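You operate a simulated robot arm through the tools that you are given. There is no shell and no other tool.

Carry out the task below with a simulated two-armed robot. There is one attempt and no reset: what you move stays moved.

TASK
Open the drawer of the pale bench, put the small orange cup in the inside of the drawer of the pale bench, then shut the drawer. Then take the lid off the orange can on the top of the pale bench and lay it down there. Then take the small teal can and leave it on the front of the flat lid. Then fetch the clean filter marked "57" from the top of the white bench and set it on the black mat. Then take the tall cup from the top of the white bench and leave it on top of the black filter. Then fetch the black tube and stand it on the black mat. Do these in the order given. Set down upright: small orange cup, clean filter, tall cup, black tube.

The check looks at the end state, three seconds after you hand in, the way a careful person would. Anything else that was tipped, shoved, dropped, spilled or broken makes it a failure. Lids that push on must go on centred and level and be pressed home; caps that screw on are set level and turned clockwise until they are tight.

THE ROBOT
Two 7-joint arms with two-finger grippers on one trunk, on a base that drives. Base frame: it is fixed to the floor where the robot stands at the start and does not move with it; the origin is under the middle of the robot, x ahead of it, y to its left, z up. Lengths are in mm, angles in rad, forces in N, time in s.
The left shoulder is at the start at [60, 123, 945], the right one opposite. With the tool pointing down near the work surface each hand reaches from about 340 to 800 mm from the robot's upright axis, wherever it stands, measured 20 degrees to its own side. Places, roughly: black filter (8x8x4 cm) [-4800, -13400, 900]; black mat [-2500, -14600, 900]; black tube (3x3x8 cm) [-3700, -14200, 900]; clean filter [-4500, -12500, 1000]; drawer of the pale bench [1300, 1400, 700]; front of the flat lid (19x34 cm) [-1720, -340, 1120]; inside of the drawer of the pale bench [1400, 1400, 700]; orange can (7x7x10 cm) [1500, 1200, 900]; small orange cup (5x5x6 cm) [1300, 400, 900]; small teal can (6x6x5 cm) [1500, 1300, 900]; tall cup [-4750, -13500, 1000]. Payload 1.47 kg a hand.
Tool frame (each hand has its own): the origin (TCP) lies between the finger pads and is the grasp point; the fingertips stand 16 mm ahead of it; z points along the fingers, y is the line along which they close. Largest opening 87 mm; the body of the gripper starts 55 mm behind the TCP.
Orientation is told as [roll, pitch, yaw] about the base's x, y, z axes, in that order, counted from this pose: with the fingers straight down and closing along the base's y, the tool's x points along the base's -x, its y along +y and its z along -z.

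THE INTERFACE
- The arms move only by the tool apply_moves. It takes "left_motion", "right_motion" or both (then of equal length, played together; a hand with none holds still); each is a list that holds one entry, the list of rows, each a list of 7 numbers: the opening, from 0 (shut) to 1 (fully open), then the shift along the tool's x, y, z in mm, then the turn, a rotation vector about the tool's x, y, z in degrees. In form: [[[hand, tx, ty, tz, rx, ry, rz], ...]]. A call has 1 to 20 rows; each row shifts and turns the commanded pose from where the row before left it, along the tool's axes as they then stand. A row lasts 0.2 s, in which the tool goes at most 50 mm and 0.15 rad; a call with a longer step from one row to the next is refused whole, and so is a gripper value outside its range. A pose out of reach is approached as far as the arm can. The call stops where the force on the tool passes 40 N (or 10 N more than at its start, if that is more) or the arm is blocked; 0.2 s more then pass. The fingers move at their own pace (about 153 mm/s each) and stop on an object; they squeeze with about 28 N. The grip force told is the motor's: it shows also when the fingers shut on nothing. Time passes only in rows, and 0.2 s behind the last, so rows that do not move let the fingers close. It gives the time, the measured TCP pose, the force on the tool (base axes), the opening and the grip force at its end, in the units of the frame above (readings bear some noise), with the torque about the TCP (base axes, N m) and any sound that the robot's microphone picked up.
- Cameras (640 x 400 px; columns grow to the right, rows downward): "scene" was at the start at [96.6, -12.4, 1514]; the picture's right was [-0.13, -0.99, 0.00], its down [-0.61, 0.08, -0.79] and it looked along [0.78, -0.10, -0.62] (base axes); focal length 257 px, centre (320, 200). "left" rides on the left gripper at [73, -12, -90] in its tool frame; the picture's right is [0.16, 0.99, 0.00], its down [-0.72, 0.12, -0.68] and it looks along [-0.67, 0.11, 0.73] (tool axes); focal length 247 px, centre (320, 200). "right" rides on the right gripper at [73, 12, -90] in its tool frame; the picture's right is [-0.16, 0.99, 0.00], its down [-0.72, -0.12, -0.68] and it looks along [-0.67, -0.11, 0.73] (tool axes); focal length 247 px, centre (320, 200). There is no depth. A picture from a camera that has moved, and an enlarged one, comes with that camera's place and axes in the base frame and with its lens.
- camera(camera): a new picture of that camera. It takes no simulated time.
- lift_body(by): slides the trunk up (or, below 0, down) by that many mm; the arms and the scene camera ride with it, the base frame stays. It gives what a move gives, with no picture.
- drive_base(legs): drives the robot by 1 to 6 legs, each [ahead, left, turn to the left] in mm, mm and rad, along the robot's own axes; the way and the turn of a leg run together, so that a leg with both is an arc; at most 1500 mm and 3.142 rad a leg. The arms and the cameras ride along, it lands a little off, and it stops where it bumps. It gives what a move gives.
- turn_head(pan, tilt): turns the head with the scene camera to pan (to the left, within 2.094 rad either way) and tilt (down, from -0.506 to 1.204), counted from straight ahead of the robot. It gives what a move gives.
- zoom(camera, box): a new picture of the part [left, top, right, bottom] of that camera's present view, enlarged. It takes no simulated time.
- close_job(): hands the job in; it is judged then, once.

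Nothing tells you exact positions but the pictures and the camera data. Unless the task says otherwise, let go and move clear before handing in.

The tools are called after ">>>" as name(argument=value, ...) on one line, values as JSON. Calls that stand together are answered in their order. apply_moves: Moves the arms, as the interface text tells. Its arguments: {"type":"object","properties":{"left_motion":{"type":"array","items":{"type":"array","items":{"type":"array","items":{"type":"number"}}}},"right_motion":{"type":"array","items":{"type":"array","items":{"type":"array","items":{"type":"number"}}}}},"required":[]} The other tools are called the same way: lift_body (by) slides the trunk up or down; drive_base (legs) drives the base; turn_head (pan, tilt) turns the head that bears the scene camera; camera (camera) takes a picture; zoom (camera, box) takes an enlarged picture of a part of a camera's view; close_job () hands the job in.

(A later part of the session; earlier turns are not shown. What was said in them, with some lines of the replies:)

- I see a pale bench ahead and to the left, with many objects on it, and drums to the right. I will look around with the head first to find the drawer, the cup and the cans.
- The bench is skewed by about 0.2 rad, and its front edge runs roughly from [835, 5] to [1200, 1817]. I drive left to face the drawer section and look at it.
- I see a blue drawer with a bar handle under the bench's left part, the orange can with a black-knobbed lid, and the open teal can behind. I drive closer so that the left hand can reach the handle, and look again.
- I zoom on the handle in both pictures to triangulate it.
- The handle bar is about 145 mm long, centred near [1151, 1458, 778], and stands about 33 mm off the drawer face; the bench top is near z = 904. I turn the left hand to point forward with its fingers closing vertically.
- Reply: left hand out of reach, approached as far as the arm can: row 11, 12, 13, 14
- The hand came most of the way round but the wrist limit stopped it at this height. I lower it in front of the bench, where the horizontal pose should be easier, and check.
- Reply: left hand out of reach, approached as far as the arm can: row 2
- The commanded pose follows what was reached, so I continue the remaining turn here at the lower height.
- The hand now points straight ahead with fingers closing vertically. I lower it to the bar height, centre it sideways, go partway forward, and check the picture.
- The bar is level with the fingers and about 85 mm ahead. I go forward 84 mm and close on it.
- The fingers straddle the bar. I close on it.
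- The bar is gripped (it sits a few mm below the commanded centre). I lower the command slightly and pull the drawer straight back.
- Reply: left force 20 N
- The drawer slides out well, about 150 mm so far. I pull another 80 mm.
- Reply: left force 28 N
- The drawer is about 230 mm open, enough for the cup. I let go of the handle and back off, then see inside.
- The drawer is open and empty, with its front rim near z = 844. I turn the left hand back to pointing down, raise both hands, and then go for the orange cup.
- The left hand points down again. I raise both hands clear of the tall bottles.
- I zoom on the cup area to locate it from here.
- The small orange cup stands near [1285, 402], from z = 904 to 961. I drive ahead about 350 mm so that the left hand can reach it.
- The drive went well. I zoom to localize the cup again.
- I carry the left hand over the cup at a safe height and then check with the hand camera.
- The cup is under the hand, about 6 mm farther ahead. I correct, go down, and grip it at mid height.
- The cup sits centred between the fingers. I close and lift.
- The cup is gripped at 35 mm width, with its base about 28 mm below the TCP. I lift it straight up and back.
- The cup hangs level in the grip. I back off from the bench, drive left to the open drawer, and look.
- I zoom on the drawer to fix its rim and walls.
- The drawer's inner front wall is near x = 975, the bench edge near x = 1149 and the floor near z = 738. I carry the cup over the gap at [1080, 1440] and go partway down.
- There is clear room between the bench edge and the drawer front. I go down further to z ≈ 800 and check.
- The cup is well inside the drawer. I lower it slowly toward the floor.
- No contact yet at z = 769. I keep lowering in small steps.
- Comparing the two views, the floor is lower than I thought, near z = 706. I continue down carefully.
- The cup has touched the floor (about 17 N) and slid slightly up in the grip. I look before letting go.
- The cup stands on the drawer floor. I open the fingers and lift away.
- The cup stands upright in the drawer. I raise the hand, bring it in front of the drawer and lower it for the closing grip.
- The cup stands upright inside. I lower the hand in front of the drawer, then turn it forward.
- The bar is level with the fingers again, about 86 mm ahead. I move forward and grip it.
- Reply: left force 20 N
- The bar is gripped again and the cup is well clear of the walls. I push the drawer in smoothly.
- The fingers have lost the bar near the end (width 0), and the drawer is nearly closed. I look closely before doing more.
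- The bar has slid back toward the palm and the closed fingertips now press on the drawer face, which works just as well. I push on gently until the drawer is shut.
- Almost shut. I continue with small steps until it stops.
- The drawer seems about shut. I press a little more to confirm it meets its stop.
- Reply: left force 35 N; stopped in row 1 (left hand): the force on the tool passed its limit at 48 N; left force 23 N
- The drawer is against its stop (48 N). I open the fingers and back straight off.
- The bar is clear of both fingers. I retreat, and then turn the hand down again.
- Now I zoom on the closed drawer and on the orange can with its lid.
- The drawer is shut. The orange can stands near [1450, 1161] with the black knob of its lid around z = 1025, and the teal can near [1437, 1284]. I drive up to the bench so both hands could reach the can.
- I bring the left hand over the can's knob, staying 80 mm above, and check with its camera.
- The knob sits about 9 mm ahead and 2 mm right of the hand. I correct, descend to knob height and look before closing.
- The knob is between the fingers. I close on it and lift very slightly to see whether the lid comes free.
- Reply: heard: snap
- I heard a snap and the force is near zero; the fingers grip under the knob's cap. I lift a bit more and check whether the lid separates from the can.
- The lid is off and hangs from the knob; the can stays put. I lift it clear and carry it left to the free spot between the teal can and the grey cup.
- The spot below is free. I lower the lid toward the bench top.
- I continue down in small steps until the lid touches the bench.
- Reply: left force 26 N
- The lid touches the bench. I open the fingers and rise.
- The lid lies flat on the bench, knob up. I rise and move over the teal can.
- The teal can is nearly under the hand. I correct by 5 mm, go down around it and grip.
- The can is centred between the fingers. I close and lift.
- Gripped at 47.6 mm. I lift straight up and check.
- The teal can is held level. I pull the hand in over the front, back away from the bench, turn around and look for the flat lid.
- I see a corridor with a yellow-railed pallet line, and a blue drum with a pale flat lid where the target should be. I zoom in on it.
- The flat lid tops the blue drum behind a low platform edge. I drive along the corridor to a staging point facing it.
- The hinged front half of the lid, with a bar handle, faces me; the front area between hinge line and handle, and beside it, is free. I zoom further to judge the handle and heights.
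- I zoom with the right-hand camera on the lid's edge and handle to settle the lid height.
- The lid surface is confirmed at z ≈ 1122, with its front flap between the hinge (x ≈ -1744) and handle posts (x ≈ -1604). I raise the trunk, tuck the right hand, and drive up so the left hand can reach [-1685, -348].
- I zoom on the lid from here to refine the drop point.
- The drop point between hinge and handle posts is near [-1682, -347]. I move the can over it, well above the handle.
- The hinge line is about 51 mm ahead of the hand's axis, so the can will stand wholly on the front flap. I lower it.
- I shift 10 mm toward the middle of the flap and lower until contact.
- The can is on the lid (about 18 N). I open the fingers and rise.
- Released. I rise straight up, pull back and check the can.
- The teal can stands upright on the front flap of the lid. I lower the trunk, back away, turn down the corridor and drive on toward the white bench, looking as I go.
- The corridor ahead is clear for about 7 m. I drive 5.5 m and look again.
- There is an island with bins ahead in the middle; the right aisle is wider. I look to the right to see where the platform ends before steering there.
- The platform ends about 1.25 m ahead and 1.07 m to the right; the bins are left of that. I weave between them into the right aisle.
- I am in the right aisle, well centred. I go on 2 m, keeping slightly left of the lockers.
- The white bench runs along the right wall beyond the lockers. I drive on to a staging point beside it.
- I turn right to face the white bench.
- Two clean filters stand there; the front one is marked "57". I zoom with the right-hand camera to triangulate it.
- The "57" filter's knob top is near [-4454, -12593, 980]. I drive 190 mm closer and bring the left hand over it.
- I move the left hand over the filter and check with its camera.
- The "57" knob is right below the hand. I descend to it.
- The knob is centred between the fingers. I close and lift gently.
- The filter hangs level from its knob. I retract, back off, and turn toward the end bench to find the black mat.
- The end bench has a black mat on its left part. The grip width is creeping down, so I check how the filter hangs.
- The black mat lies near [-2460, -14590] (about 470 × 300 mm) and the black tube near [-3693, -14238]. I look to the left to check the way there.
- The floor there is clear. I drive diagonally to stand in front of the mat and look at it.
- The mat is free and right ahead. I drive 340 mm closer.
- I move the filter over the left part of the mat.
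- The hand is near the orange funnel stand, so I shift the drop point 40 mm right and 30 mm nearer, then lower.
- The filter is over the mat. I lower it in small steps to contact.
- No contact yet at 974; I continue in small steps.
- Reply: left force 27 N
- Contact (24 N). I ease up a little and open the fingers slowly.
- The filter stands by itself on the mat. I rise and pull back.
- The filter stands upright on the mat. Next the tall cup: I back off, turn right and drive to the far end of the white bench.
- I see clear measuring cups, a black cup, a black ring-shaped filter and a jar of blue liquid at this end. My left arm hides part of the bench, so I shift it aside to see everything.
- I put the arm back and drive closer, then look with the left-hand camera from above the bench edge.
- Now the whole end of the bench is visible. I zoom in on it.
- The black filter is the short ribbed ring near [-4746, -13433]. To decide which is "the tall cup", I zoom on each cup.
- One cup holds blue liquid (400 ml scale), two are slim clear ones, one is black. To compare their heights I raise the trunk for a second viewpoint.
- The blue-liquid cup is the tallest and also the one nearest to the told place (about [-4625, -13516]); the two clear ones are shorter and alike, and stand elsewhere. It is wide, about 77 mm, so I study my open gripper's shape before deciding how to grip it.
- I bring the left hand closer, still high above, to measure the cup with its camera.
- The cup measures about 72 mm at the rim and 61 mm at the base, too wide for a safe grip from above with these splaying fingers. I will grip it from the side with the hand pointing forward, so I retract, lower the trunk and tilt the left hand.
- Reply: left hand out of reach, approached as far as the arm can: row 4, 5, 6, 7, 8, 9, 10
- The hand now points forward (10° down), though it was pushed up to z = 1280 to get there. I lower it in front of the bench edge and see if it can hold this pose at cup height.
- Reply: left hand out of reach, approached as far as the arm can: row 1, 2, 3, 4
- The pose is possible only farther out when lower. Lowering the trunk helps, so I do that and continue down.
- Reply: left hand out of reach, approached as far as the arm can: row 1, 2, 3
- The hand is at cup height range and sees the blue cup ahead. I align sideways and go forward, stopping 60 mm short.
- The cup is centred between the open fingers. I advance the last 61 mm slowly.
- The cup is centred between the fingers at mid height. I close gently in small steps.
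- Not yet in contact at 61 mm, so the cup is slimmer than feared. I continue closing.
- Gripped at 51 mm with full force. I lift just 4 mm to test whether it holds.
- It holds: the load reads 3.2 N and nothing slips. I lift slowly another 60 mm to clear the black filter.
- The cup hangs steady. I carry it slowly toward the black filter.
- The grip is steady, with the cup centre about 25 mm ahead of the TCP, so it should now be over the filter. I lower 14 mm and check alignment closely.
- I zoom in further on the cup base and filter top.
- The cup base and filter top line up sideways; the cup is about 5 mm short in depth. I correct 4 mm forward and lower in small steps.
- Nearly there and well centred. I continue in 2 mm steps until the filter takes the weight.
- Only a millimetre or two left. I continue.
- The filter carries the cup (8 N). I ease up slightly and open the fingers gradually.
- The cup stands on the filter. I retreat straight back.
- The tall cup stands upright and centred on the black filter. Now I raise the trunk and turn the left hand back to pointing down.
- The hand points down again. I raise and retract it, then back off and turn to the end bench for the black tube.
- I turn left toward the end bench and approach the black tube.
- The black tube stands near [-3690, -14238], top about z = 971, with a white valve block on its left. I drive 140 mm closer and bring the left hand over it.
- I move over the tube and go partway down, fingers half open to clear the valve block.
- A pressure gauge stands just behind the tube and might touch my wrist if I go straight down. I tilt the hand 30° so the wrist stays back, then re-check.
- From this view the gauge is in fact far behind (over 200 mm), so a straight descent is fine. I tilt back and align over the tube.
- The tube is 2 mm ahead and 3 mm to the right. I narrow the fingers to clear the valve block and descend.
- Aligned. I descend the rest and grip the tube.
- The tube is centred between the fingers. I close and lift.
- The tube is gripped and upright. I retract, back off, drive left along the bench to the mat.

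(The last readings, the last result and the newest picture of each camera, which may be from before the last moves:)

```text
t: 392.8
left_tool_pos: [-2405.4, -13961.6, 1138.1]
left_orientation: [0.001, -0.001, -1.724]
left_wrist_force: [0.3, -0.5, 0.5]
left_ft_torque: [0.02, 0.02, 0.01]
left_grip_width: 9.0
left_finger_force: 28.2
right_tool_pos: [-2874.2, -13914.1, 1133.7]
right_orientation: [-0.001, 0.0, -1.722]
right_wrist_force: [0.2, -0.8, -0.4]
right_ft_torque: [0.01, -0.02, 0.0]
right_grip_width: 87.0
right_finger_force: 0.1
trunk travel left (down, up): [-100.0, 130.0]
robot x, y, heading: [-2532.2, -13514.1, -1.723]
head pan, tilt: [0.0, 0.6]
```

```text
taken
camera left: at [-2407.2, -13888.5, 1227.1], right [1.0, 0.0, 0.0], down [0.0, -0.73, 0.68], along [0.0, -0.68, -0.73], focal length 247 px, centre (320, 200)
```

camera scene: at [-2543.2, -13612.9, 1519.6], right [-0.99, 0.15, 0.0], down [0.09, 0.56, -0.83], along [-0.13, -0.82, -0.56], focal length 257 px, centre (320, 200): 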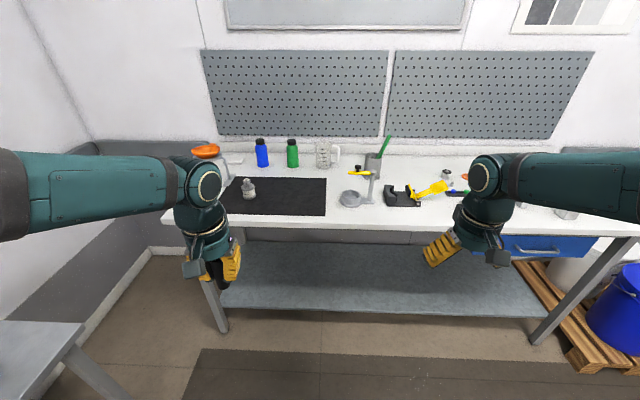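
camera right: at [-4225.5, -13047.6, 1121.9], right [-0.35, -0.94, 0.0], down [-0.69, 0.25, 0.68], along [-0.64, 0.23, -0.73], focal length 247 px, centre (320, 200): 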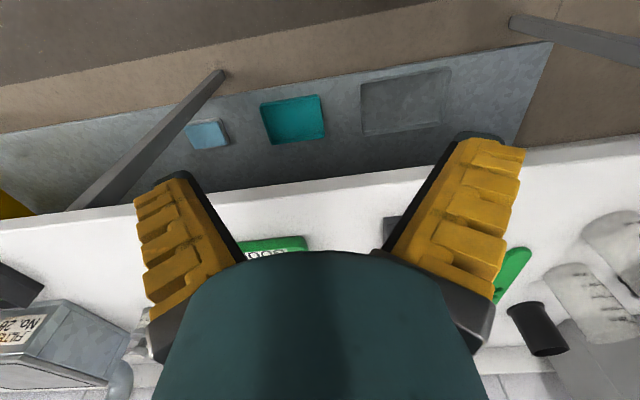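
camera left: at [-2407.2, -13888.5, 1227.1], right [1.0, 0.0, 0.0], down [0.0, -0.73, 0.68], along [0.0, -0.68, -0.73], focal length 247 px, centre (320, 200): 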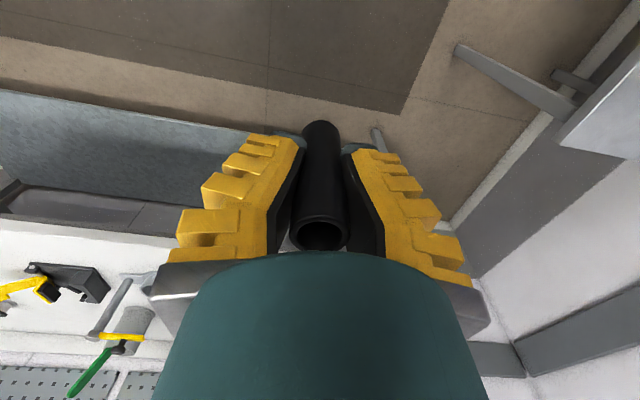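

I have the tube and see the mat with the filter. I correct the heading and drive 375 mm closer.

>>> drive_base(legs=[[0, 0, -0.045], [375, 0, 0]])

>>> camera(camera="scene")

>>> zoom(camera="scene", box=[170, 200, 370, 330])

```text
t: 395.5
left_tool_pos: [-2500.6, -14332.3, 1138.5]
left_orientation: [0.001, -0.001, -1.769]
left_wrist_force: [0.2, 0.6, -0.8]
left_ft_torque: [0.01, -0.02, 0.02]
left_grip_width: 9.1
left_finger_force: 28.0
right_tool_pos: [-2965.6, -14263.6, 1132.6]
right_orientation: [-0.001, 0.0, -1.771]
right_wrist_force: [0.2, 0.5, -0.4]
right_ft_torque: [0.01, -0.01, -0.01]
right_grip_width: 87.2
right_finger_force: 0.0
trunk travel left (down, up): [-100.0, 130.0]
robot x, y, heading: [-2602.8, -13879.7, -1.772]
head pan, tilt: [0.0, 0.6]
```

```text
taken
camera scene: at [-2621.3, -13977.5, 1519.5], right [-0.98, 0.2, 0.0], down [0.11, 0.55, -0.82], along [-0.16, -0.81, -0.57], focal length 257 px, centre (320, 200)
```

scene: 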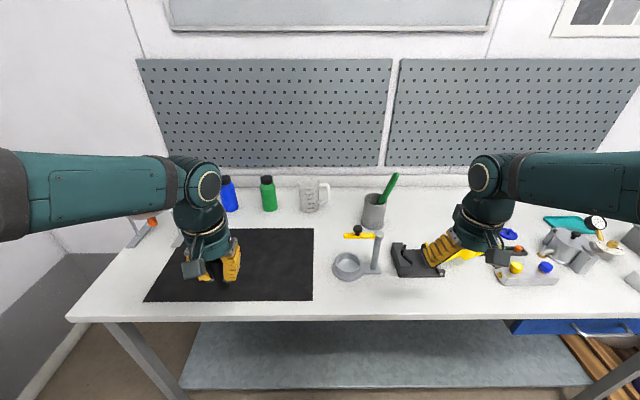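

```text
3.08 times, centred on (270, 265) of scene
camera zoom: at [-2621.3, -13977.5, 1519.5], right [-0.98, 0.2, 0.0], down [0.11, 0.55, -0.82], along [-0.16, -0.81, -0.57], focal length 790 px, centre (474, 0)
```

zoom: 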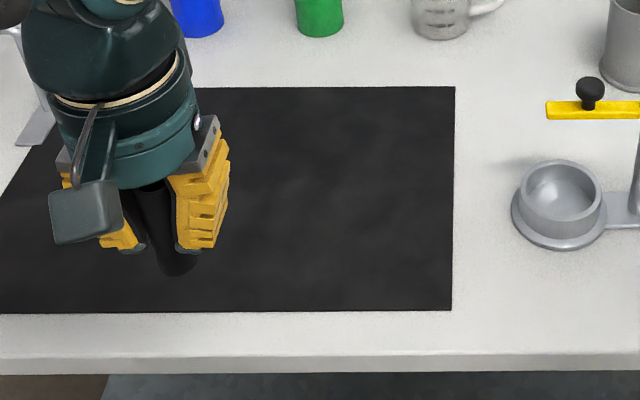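

I move the tube over the free right part of the mat and lower partway.

>>> apply_moves(left_motion=[[[0.05, -30, -3, 0, 0, 0, 0], [0.05, -41, -4, 0, 0, 0, 0], [0.05, -41, -4, 0, 0, 0, 0], [0.05, -41, -4, 0, 0, 0, 0], [0.05, -41, -4, 0, 0, 0, 0], [0.05, -40, -3.8, 0, 0, 0, 0], [0.05, 0, 0, 40, 0, 0, 0], [0.05, 0, 0, 40, 0, 0, 0], [0.05, 0, 0, 40, 0, 0, 0], [0.05, 0, 0, 40, 0, 0, 0], [0.05, 0, 0, 0, 0, 0, 0]]])

>>> camera(camera="left")

>>> zoom(camera="scene", box=[150, 180, 350, 310])

```text
t: 397.9
left_tool_pos: [-2571.6, -14555.3, 976.1]
left_orientation: [0.003, -0.001, -1.769]
left_wrist_force: [0.4, -0.5, 0.5]
left_ft_torque: [-0.06, -0.02, 0.01]
left_grip_width: 8.9
left_finger_force: 28.2
right_tool_pos: [-2965.0, -14263.5, 1134.1]
right_orientation: [0.001, -0.002, -1.769]
right_wrist_force: [-0.1, 0.1, 0.4]
right_ft_torque: [-0.03, -0.02, 0.03]
right_grip_width: 86.9
right_finger_force: 0.0
trunk travel left (down, up): [-100.0, 130.0]
robot x, y, heading: [-2600.4, -13879.6, -1.774]
head pan, tilt: [0.0, 0.6]
```

```text
taken
camera left: at [-2568.5, -14482.0, 1065.7], right [1.0, -0.04, 0.0], down [-0.03, -0.73, 0.68], along [-0.03, -0.68, -0.73], focal length 247 px, centre (320, 200)
```

left: 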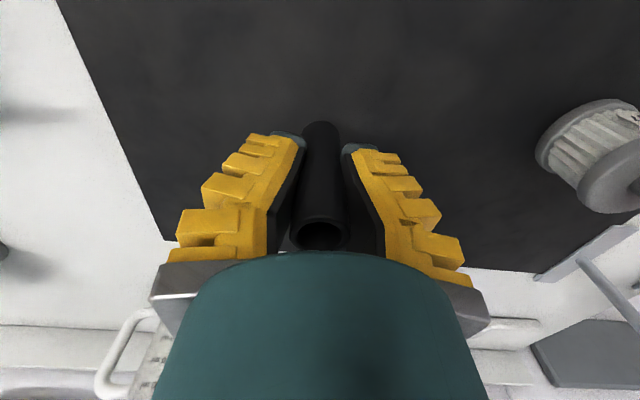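

```text
3.08 times, centred on (250, 245) of scene
camera zoom: at [-2621.0, -13976.1, 1519.7], right [-0.98, 0.2, 0.0], down [0.11, 0.55, -0.83], along [-0.16, -0.81, -0.56], focal length 790 px, centre (535, 62)
```

zoom: 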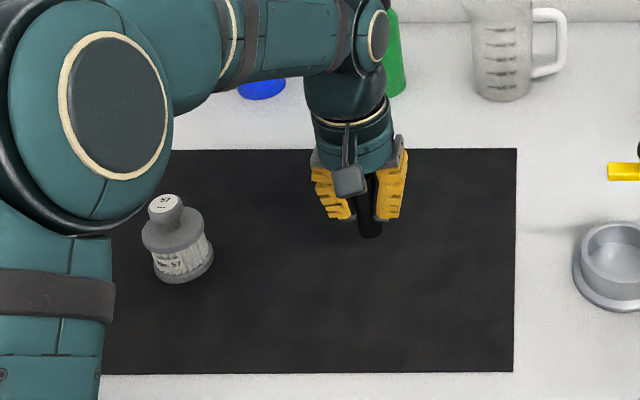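

The tube is over the mat, well away from the filter. I lower it to contact.

>>> apply_moves(left_motion=[[[0.05, 0, 0, 10, 0, 0, 0], [0.05, 0, 0, 10, 0, 0, 0], [0.05, 0, 0, 4, 0, 0, 0], [0.05, 0, 0, 0, 0, 0, 0]]])

>>> apply_moves(left_motion=[[[0.05, 0, 0, 2, 0, 0, 0], [0.05, 0, 0, 2, 0, 0, 0], [0.05, 0, 0, 0, 0, 0, 0]]])

>>> apply_moves(left_motion=[[[0.05, 0, 0, 2, 0, 0, 0], [0.05, 0, 0, 1, 0, 0, 0], [0.05, 0, 0, 0, 0, 0, 0]]])

```text
t: 398.9
left_tool_pos: [-2569.7, -14555.8, 953.6]
left_orientation: [0.0, 0.0, -1.769]
left_wrist_force: [-0.3, 0.5, -0.7]
left_ft_torque: [0.0, -0.01, 0.02]
left_grip_width: 9.0
left_finger_force: 27.9
right_tool_pos: [-2966.5, -14263.8, 1132.9]
right_orientation: [0.003, 0.0, -1.769]
right_wrist_force: [0.0, 0.1, -0.6]
right_ft_torque: [0.01, -0.06, 0.01]
right_grip_width: 87.1
right_finger_force: 0.0
trunk travel left (down, up): [-100.0, 130.0]
robot x, y, heading: [-2602.1, -13878.3, -1.772]
head pan, tilt: [0.0, 0.6]
```

```text
t: 399.7
left_tool_pos: [-2569.8, -14556.4, 949.8]
left_orientation: [0.002, 0.001, -1.77]
left_wrist_force: [0.5, -0.4, -0.8]
left_ft_torque: [0.01, 0.0, 0.04]
left_grip_width: 8.9
left_finger_force: 27.6
right_tool_pos: [-2964.9, -14263.0, 1132.4]
right_orientation: [0.0, -0.001, -1.77]
right_wrist_force: [0.3, -0.2, 0.1]
right_ft_torque: [0.03, -0.01, 0.0]
right_grip_width: 87.0
right_finger_force: 0.1
trunk travel left (down, up): [-100.0, 130.0]
robot x, y, heading: [-2605.2, -13878.1, -1.769]
head pan, tilt: [0.0, 0.6]
```

```text
t: 400.5
left_tool_pos: [-2568.2, -14556.1, 948.2]
left_orientation: [0.003, -0.001, -1.77]
left_wrist_force: [0.3, 0.0, 0.1]
left_ft_torque: [0.0, 0.02, 0.01]
left_grip_width: 8.7
left_finger_force: 28.0
right_tool_pos: [-2965.3, -14263.7, 1132.8]
right_orientation: [0.0, 0.0, -1.77]
right_wrist_force: [0.2, -0.7, 0.4]
right_ft_torque: [0.02, -0.02, -0.02]
right_grip_width: 87.1
right_finger_force: 0.1
trunk travel left (down, up): [-100.0, 130.0]
robot x, y, heading: [-2603.1, -13877.6, -1.771]
head pan, tilt: [0.0, 0.6]
```

>>> apply_moves(left_motion=[[[0.05, 0, 0, 1.5, 0, 0, 0], [0.05, 0, 0, 1.5, 0, 0, 0], [0.05, 0, 0, 0, 0, 0, 0]]])

>>> apply_moves(left_motion=[[[0.05, 0, 0, 1.5, 0, 0, 0], [0.05, 0, 0, 1, 0, 0, 0], [0.05, 0, 0, 0, 0, 0, 0]]])

>>> apply_moves(left_motion=[[[0.05, 0, 0, 1.5, 0, 0, 0], [0.05, 0, 0, 1, 0, 0, 0], [0.05, 0, 0, 0, 0, 0, 0]]])

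>>> zoom(camera="scene", box=[230, 210, 310, 280])

```text
t: 401.3
left_tool_pos: [-2569.7, -14555.5, 946.0]
left_orientation: [0.003, -0.006, -1.77]
left_wrist_force: [2.1, -1.7, 15.3]
left_ft_torque: [-0.05, 0.0, -0.02]
left_grip_width: 9.5
left_finger_force: 28.0
right_tool_pos: [-2965.1, -14263.8, 1133.1]
right_orientation: [0.0, 0.0, -1.77]
right_wrist_force: [-0.9, 0.4, 0.0]
right_ft_torque: [-0.03, -0.01, 0.0]
right_grip_width: 87.1
right_finger_force: 0.0
trunk travel left (down, up): [-100.0, 130.0]
robot x, y, heading: [-2602.8, -13876.9, -1.77]
head pan, tilt: [0.0, 0.6]
```

```text
t: 402.1
left_tool_pos: [-2569.4, -14556.2, 943.5]
left_orientation: [0.002, -0.006, -1.771]
left_wrist_force: [3.7, -5.6, 29.5]
left_ft_torque: [-0.09, -0.07, 0.01]
left_grip_width: 15.1
left_finger_force: 27.6
right_tool_pos: [-2964.1, -14262.6, 1133.2]
right_orientation: [0.0, -0.004, -1.77]
right_wrist_force: [0.1, -0.4, 0.1]
right_ft_torque: [-0.01, -0.01, 0.01]
right_grip_width: 86.7
right_finger_force: 0.0
trunk travel left (down, up): [-100.0, 130.0]
robot x, y, heading: [-2602.1, -13877.5, -1.774]
head pan, tilt: [0.0, 0.6]
```

```text
t: 402.9
left_tool_pos: [-2569.7, -14555.9, 942.5]
left_orientation: [0.003, -0.006, -1.77]
left_wrist_force: [5.2, -4.6, 29.9]
left_ft_torque: [-0.06, -0.1, 0.0]
left_grip_width: 18.4
left_finger_force: 28.0
right_tool_pos: [-2964.9, -14261.7, 1134.8]
right_orientation: [0.0, -0.004, -1.771]
right_wrist_force: [0.5, -1.2, 1.2]
right_ft_torque: [-0.01, 0.03, 0.01]
right_grip_width: 87.2
right_finger_force: 0.0
trunk travel left (down, up): [-100.0, 130.0]
robot x, y, heading: [-2601.5, -13880.8, -1.768]
head pan, tilt: [0.0, 0.6]
```

```text
5.71 times, centred on (270, 245) of scene
camera zoom: at [-2620.8, -13974.1, 1519.8], right [-0.98, 0.2, 0.0], down [0.11, 0.55, -0.83], along [-0.16, -0.81, -0.56], focal length 1467 px, centre (606, -57)
```

zoom: 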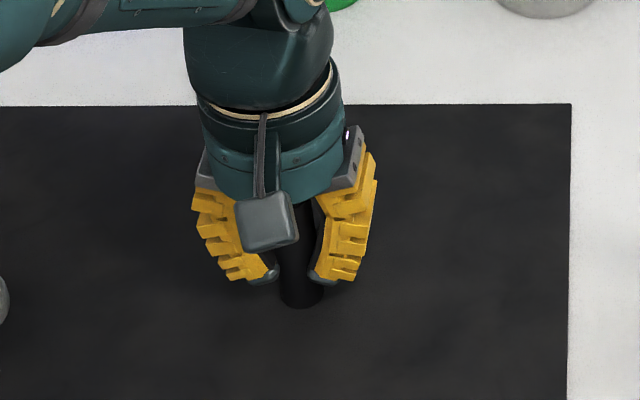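

The tube is on the mat. I ease the load and open the fingers gradually.

>>> apply_moves(left_motion=[[[0.05, 0, 0, -1.5, 0, 0, 0], [0.2, 0, 0, 0, 0, 0, 0], [0.28, 0, 0, 0, 0, 0, 0], [0.34, 0, 0, 0, 0, 0, 0], [0.4, 0, 0, 0, 0, 0, 0], [0.48, 0, 0, 0, 0, 0, 0], [0.58, 0, 0, 0, 0, 0, 0], [0.58, 0, 0, 0, 0, 0, 0]]])

>>> camera(camera="left")

>>> zoom(camera="scene", box=[230, 210, 310, 280])

```text
t: 404.7
left_tool_pos: [-2569.5, -14557.3, 940.3]
left_orientation: [0.003, -0.002, -1.769]
left_wrist_force: [-1.0, 0.3, -0.1]
left_ft_torque: [0.0, 0.0, 0.04]
left_grip_width: 55.7
left_finger_force: 3.9
right_tool_pos: [-2966.3, -14264.4, 1132.9]
right_orientation: [0.0, 0.0, -1.769]
right_wrist_force: [0.4, -0.2, -0.6]
right_ft_torque: [0.0, 0.03, 0.04]
right_grip_width: 87.0
right_finger_force: 0.0
trunk travel left (down, up): [-100.0, 130.0]
robot x, y, heading: [-2603.7, -13879.6, -1.768]
head pan, tilt: [0.0, 0.6]
```

```text
taken
camera left: at [-2567.2, -14483.8, 1029.4], right [1.0, -0.04, 0.0], down [-0.03, -0.73, 0.68], along [-0.03, -0.68, -0.73], focal length 247 px, centre (320, 200)
```

left: 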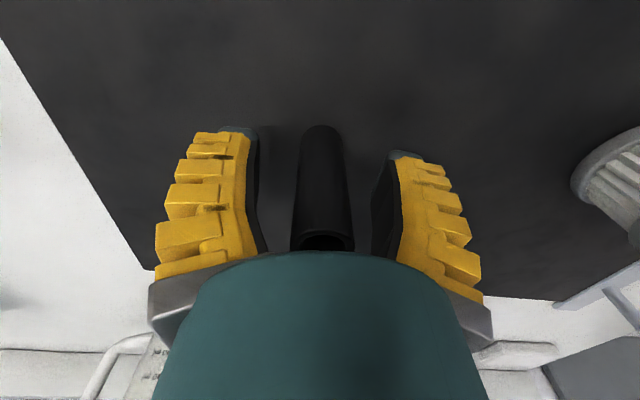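

```text
5.71 times, centred on (270, 245) of scene
camera zoom: at [-2621.2, -13976.6, 1519.6], right [-0.98, 0.2, 0.0], down [0.11, 0.55, -0.83], along [-0.16, -0.81, -0.56], focal length 1467 px, centre (606, -57)
```

zoom: 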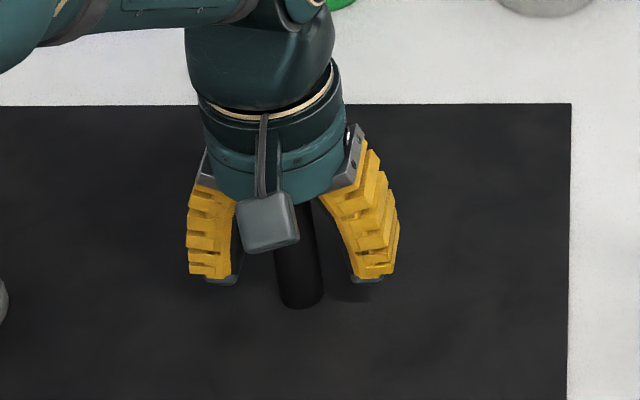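

The tube stands free on the mat. I rise straight up, pull back, and look.

>>> apply_moves(left_motion=[[[0.58, 0, 0, -10, 0, 0, 0], [0.58, 0, 0, -25, 0, 0, 0], [0.58, 0, 0, -40, 0, 0, 0], [0.58, 0, 0, -40, 0, 0, 0], [0.6, 0, 0, -40, 0, 0, 0], [0.6, 0, 0, -40, 0, 0, 0], [0.7, 45, 0, 0, 0, 0, 0], [0.8, 45, 0, 0, 0, 0, 0], [0.8, 45, 0, 0, 0, 0, 0], [0.8, 45, 0, 0, 0, 0, 0], [0.8, 40, 0, 0, 0, 0, 0], [0.8, 0, 0, 0, 0, 0, 0]]])

>>> drive_base(legs=[[-300, 0, 0]])

>>> camera(camera="scene")

>>> zoom(camera="scene", box=[200, 150, 360, 250])

```text
t: 407.3
left_tool_pos: [-2528.1, -14342.9, 1134.4]
left_orientation: [0.001, 0.001, -1.771]
left_wrist_force: [-0.2, -0.1, 0.6]
left_ft_torque: [0.0, -0.03, 0.04]
left_grip_width: 73.0
left_finger_force: 2.6
right_tool_pos: [-2965.9, -14264.2, 1132.1]
right_orientation: [0.0, 0.0, -1.77]
right_wrist_force: [0.3, 0.2, -0.1]
right_ft_torque: [0.02, -0.02, 0.05]
right_grip_width: 87.1
right_finger_force: 0.0
trunk travel left (down, up): [-100.0, 130.0]
robot x, y, heading: [-2604.4, -13878.9, -1.768]
head pan, tilt: [0.0, 0.6]
```

```text
t: 409.4
left_tool_pos: [-2466.8, -14045.6, 1134.0]
left_orientation: [0.002, -0.002, -1.773]
left_wrist_force: [0.7, 0.4, 0.3]
left_ft_torque: [-0.02, 0.0, -0.01]
left_grip_width: 73.1
left_finger_force: 2.9
right_tool_pos: [-2906.5, -13964.7, 1134.1]
right_orientation: [0.0, 0.0, -1.771]
right_wrist_force: [-0.1, -0.2, -0.6]
right_ft_torque: [-0.05, 0.0, -0.02]
right_grip_width: 87.1
right_finger_force: 0.0
trunk travel left (down, up): [-100.0, 130.0]
robot x, y, heading: [-2543.5, -13582.6, -1.773]
head pan, tilt: [0.0, 0.6]
```

```text
taken
camera scene: at [-2560.7, -13679.2, 1519.7], right [-0.98, 0.2, 0.0], down [0.11, 0.55, -0.83], along [-0.17, -0.81, -0.56], focal length 257 px, centre (320, 200)
```

scene: 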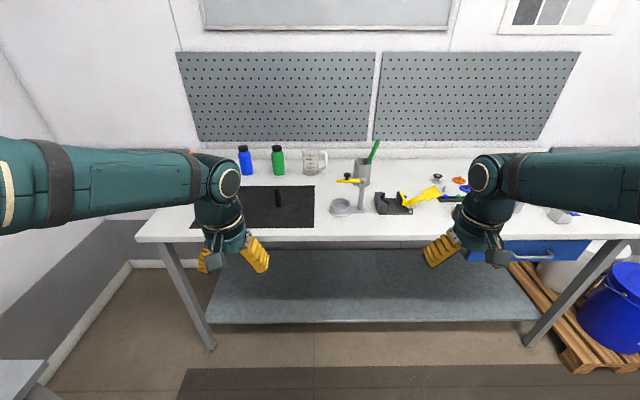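

```text
4.00 times, centred on (280, 200) of scene
camera zoom: at [-2560.7, -13679.2, 1519.7], right [-0.98, 0.2, 0.0], down [0.11, 0.55, -0.83], along [-0.17, -0.81, -0.56], focal length 1027 px, centre (480, 200)
```

zoom: 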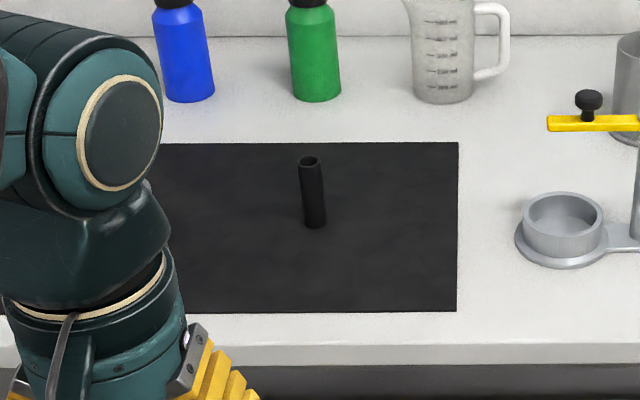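

The tube stands upright. I shift left to see the filter too before handing in.

>>> drive_base(legs=[[0, 300, 0]])

>>> camera(camera="scene")

>>> zoom(camera="scene", box=[240, 150, 400, 250])

```text
t: 412.7
left_tool_pos: [-2170.2, -14110.8, 1134.3]
left_orientation: [0.001, 0.001, -1.775]
left_wrist_force: [0.2, -1.0, 0.4]
left_ft_torque: [-0.01, 0.01, 0.02]
left_grip_width: 73.1
left_finger_force: 2.1
right_tool_pos: [-2606.2, -14027.8, 1133.5]
right_orientation: [-0.001, -0.002, -1.774]
right_wrist_force: [0.8, -0.9, -0.6]
right_ft_torque: [-0.01, 0.02, 0.04]
right_grip_width: 87.1
right_finger_force: 0.1
trunk travel left (down, up): [-100.0, 130.0]
robot x, y, heading: [-2242.7, -13643.4, -1.775]
head pan, tilt: [0.0, 0.6]
```

```text
taken
camera scene: at [-2260.3, -13742.6, 1519.6], right [-0.98, 0.21, 0.0], down [0.12, 0.55, -0.83], along [-0.17, -0.81, -0.56], focal length 257 px, centre (320, 200)
```

scene: 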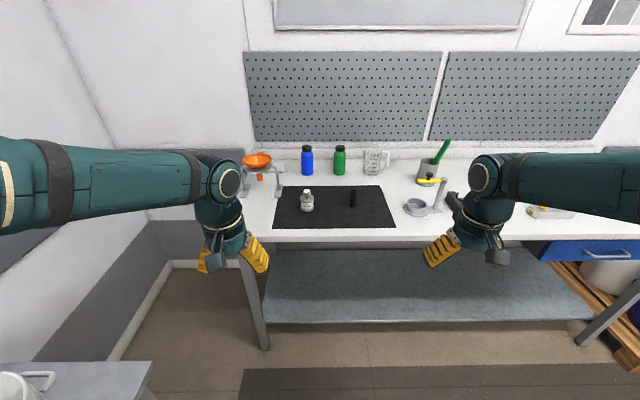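

```text
4.00 times, centred on (320, 200) of scene
camera zoom: at [-2260.3, -13742.6, 1519.6], right [-0.98, 0.21, 0.0], down [0.12, 0.55, -0.83], along [-0.17, -0.81, -0.56], focal length 1027 px, centre (320, 200)
```

zoom: 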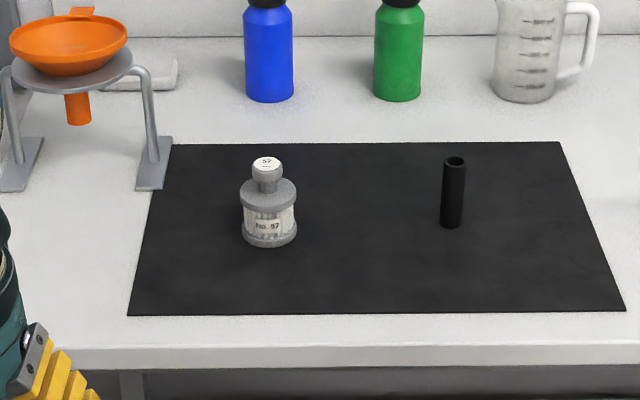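

All six steps are done in order:

- **Drawer:** the orange cup stands inside and the drawer is pushed shut.
- **Orange can:** its lid lies on the pale bench.
- **Teal can:** it stands on the front flap of the drum lid.
- **Filter "57" and black tube:** both stand upright on the mat.
- **Tall cup:** it stands on the black filter. Nothing was labelled as the tall cup, so I chose the one holding blue liquid. It is the tallest cup there and the nearest to the given place.

Both hands are clear, so I hand in.

>>> close_job()

```text
The job is handed in.
```

I handed the job in with all six steps done in the order given, but I don't have the verdict. I last saw each object upright where I put it, and I had let go of everything and moved clear before handing in.

- **Drawer:** the small orange cup stands upright inside. I pushed the drawer in until it met its stop at about 48 N.
- **Orange can:** the lid lifted off with a snap and now lies flat, knob up, on the pale bench. The can stayed where it was.
- **Teal can:** it stands on the front flap of the flat drum lid, between the hinge and the handle.
- **Clean filter "57":** it stands upright on the left part of the black mat.
- **Tall cup:** it stands centred on the black filter, and I saw no liquid spill while carrying it.
- **Black tube:** it stands upright on the right part of the black mat.

The tall cup is the one uncertain choice, because nothing was labelled as such. I took the cup with the blue liquid: it was the tallest there and the closest to the given place. If one of the two slimmer clear cups was meant, that step is wrong and the blue cup was moved when it should not have been.
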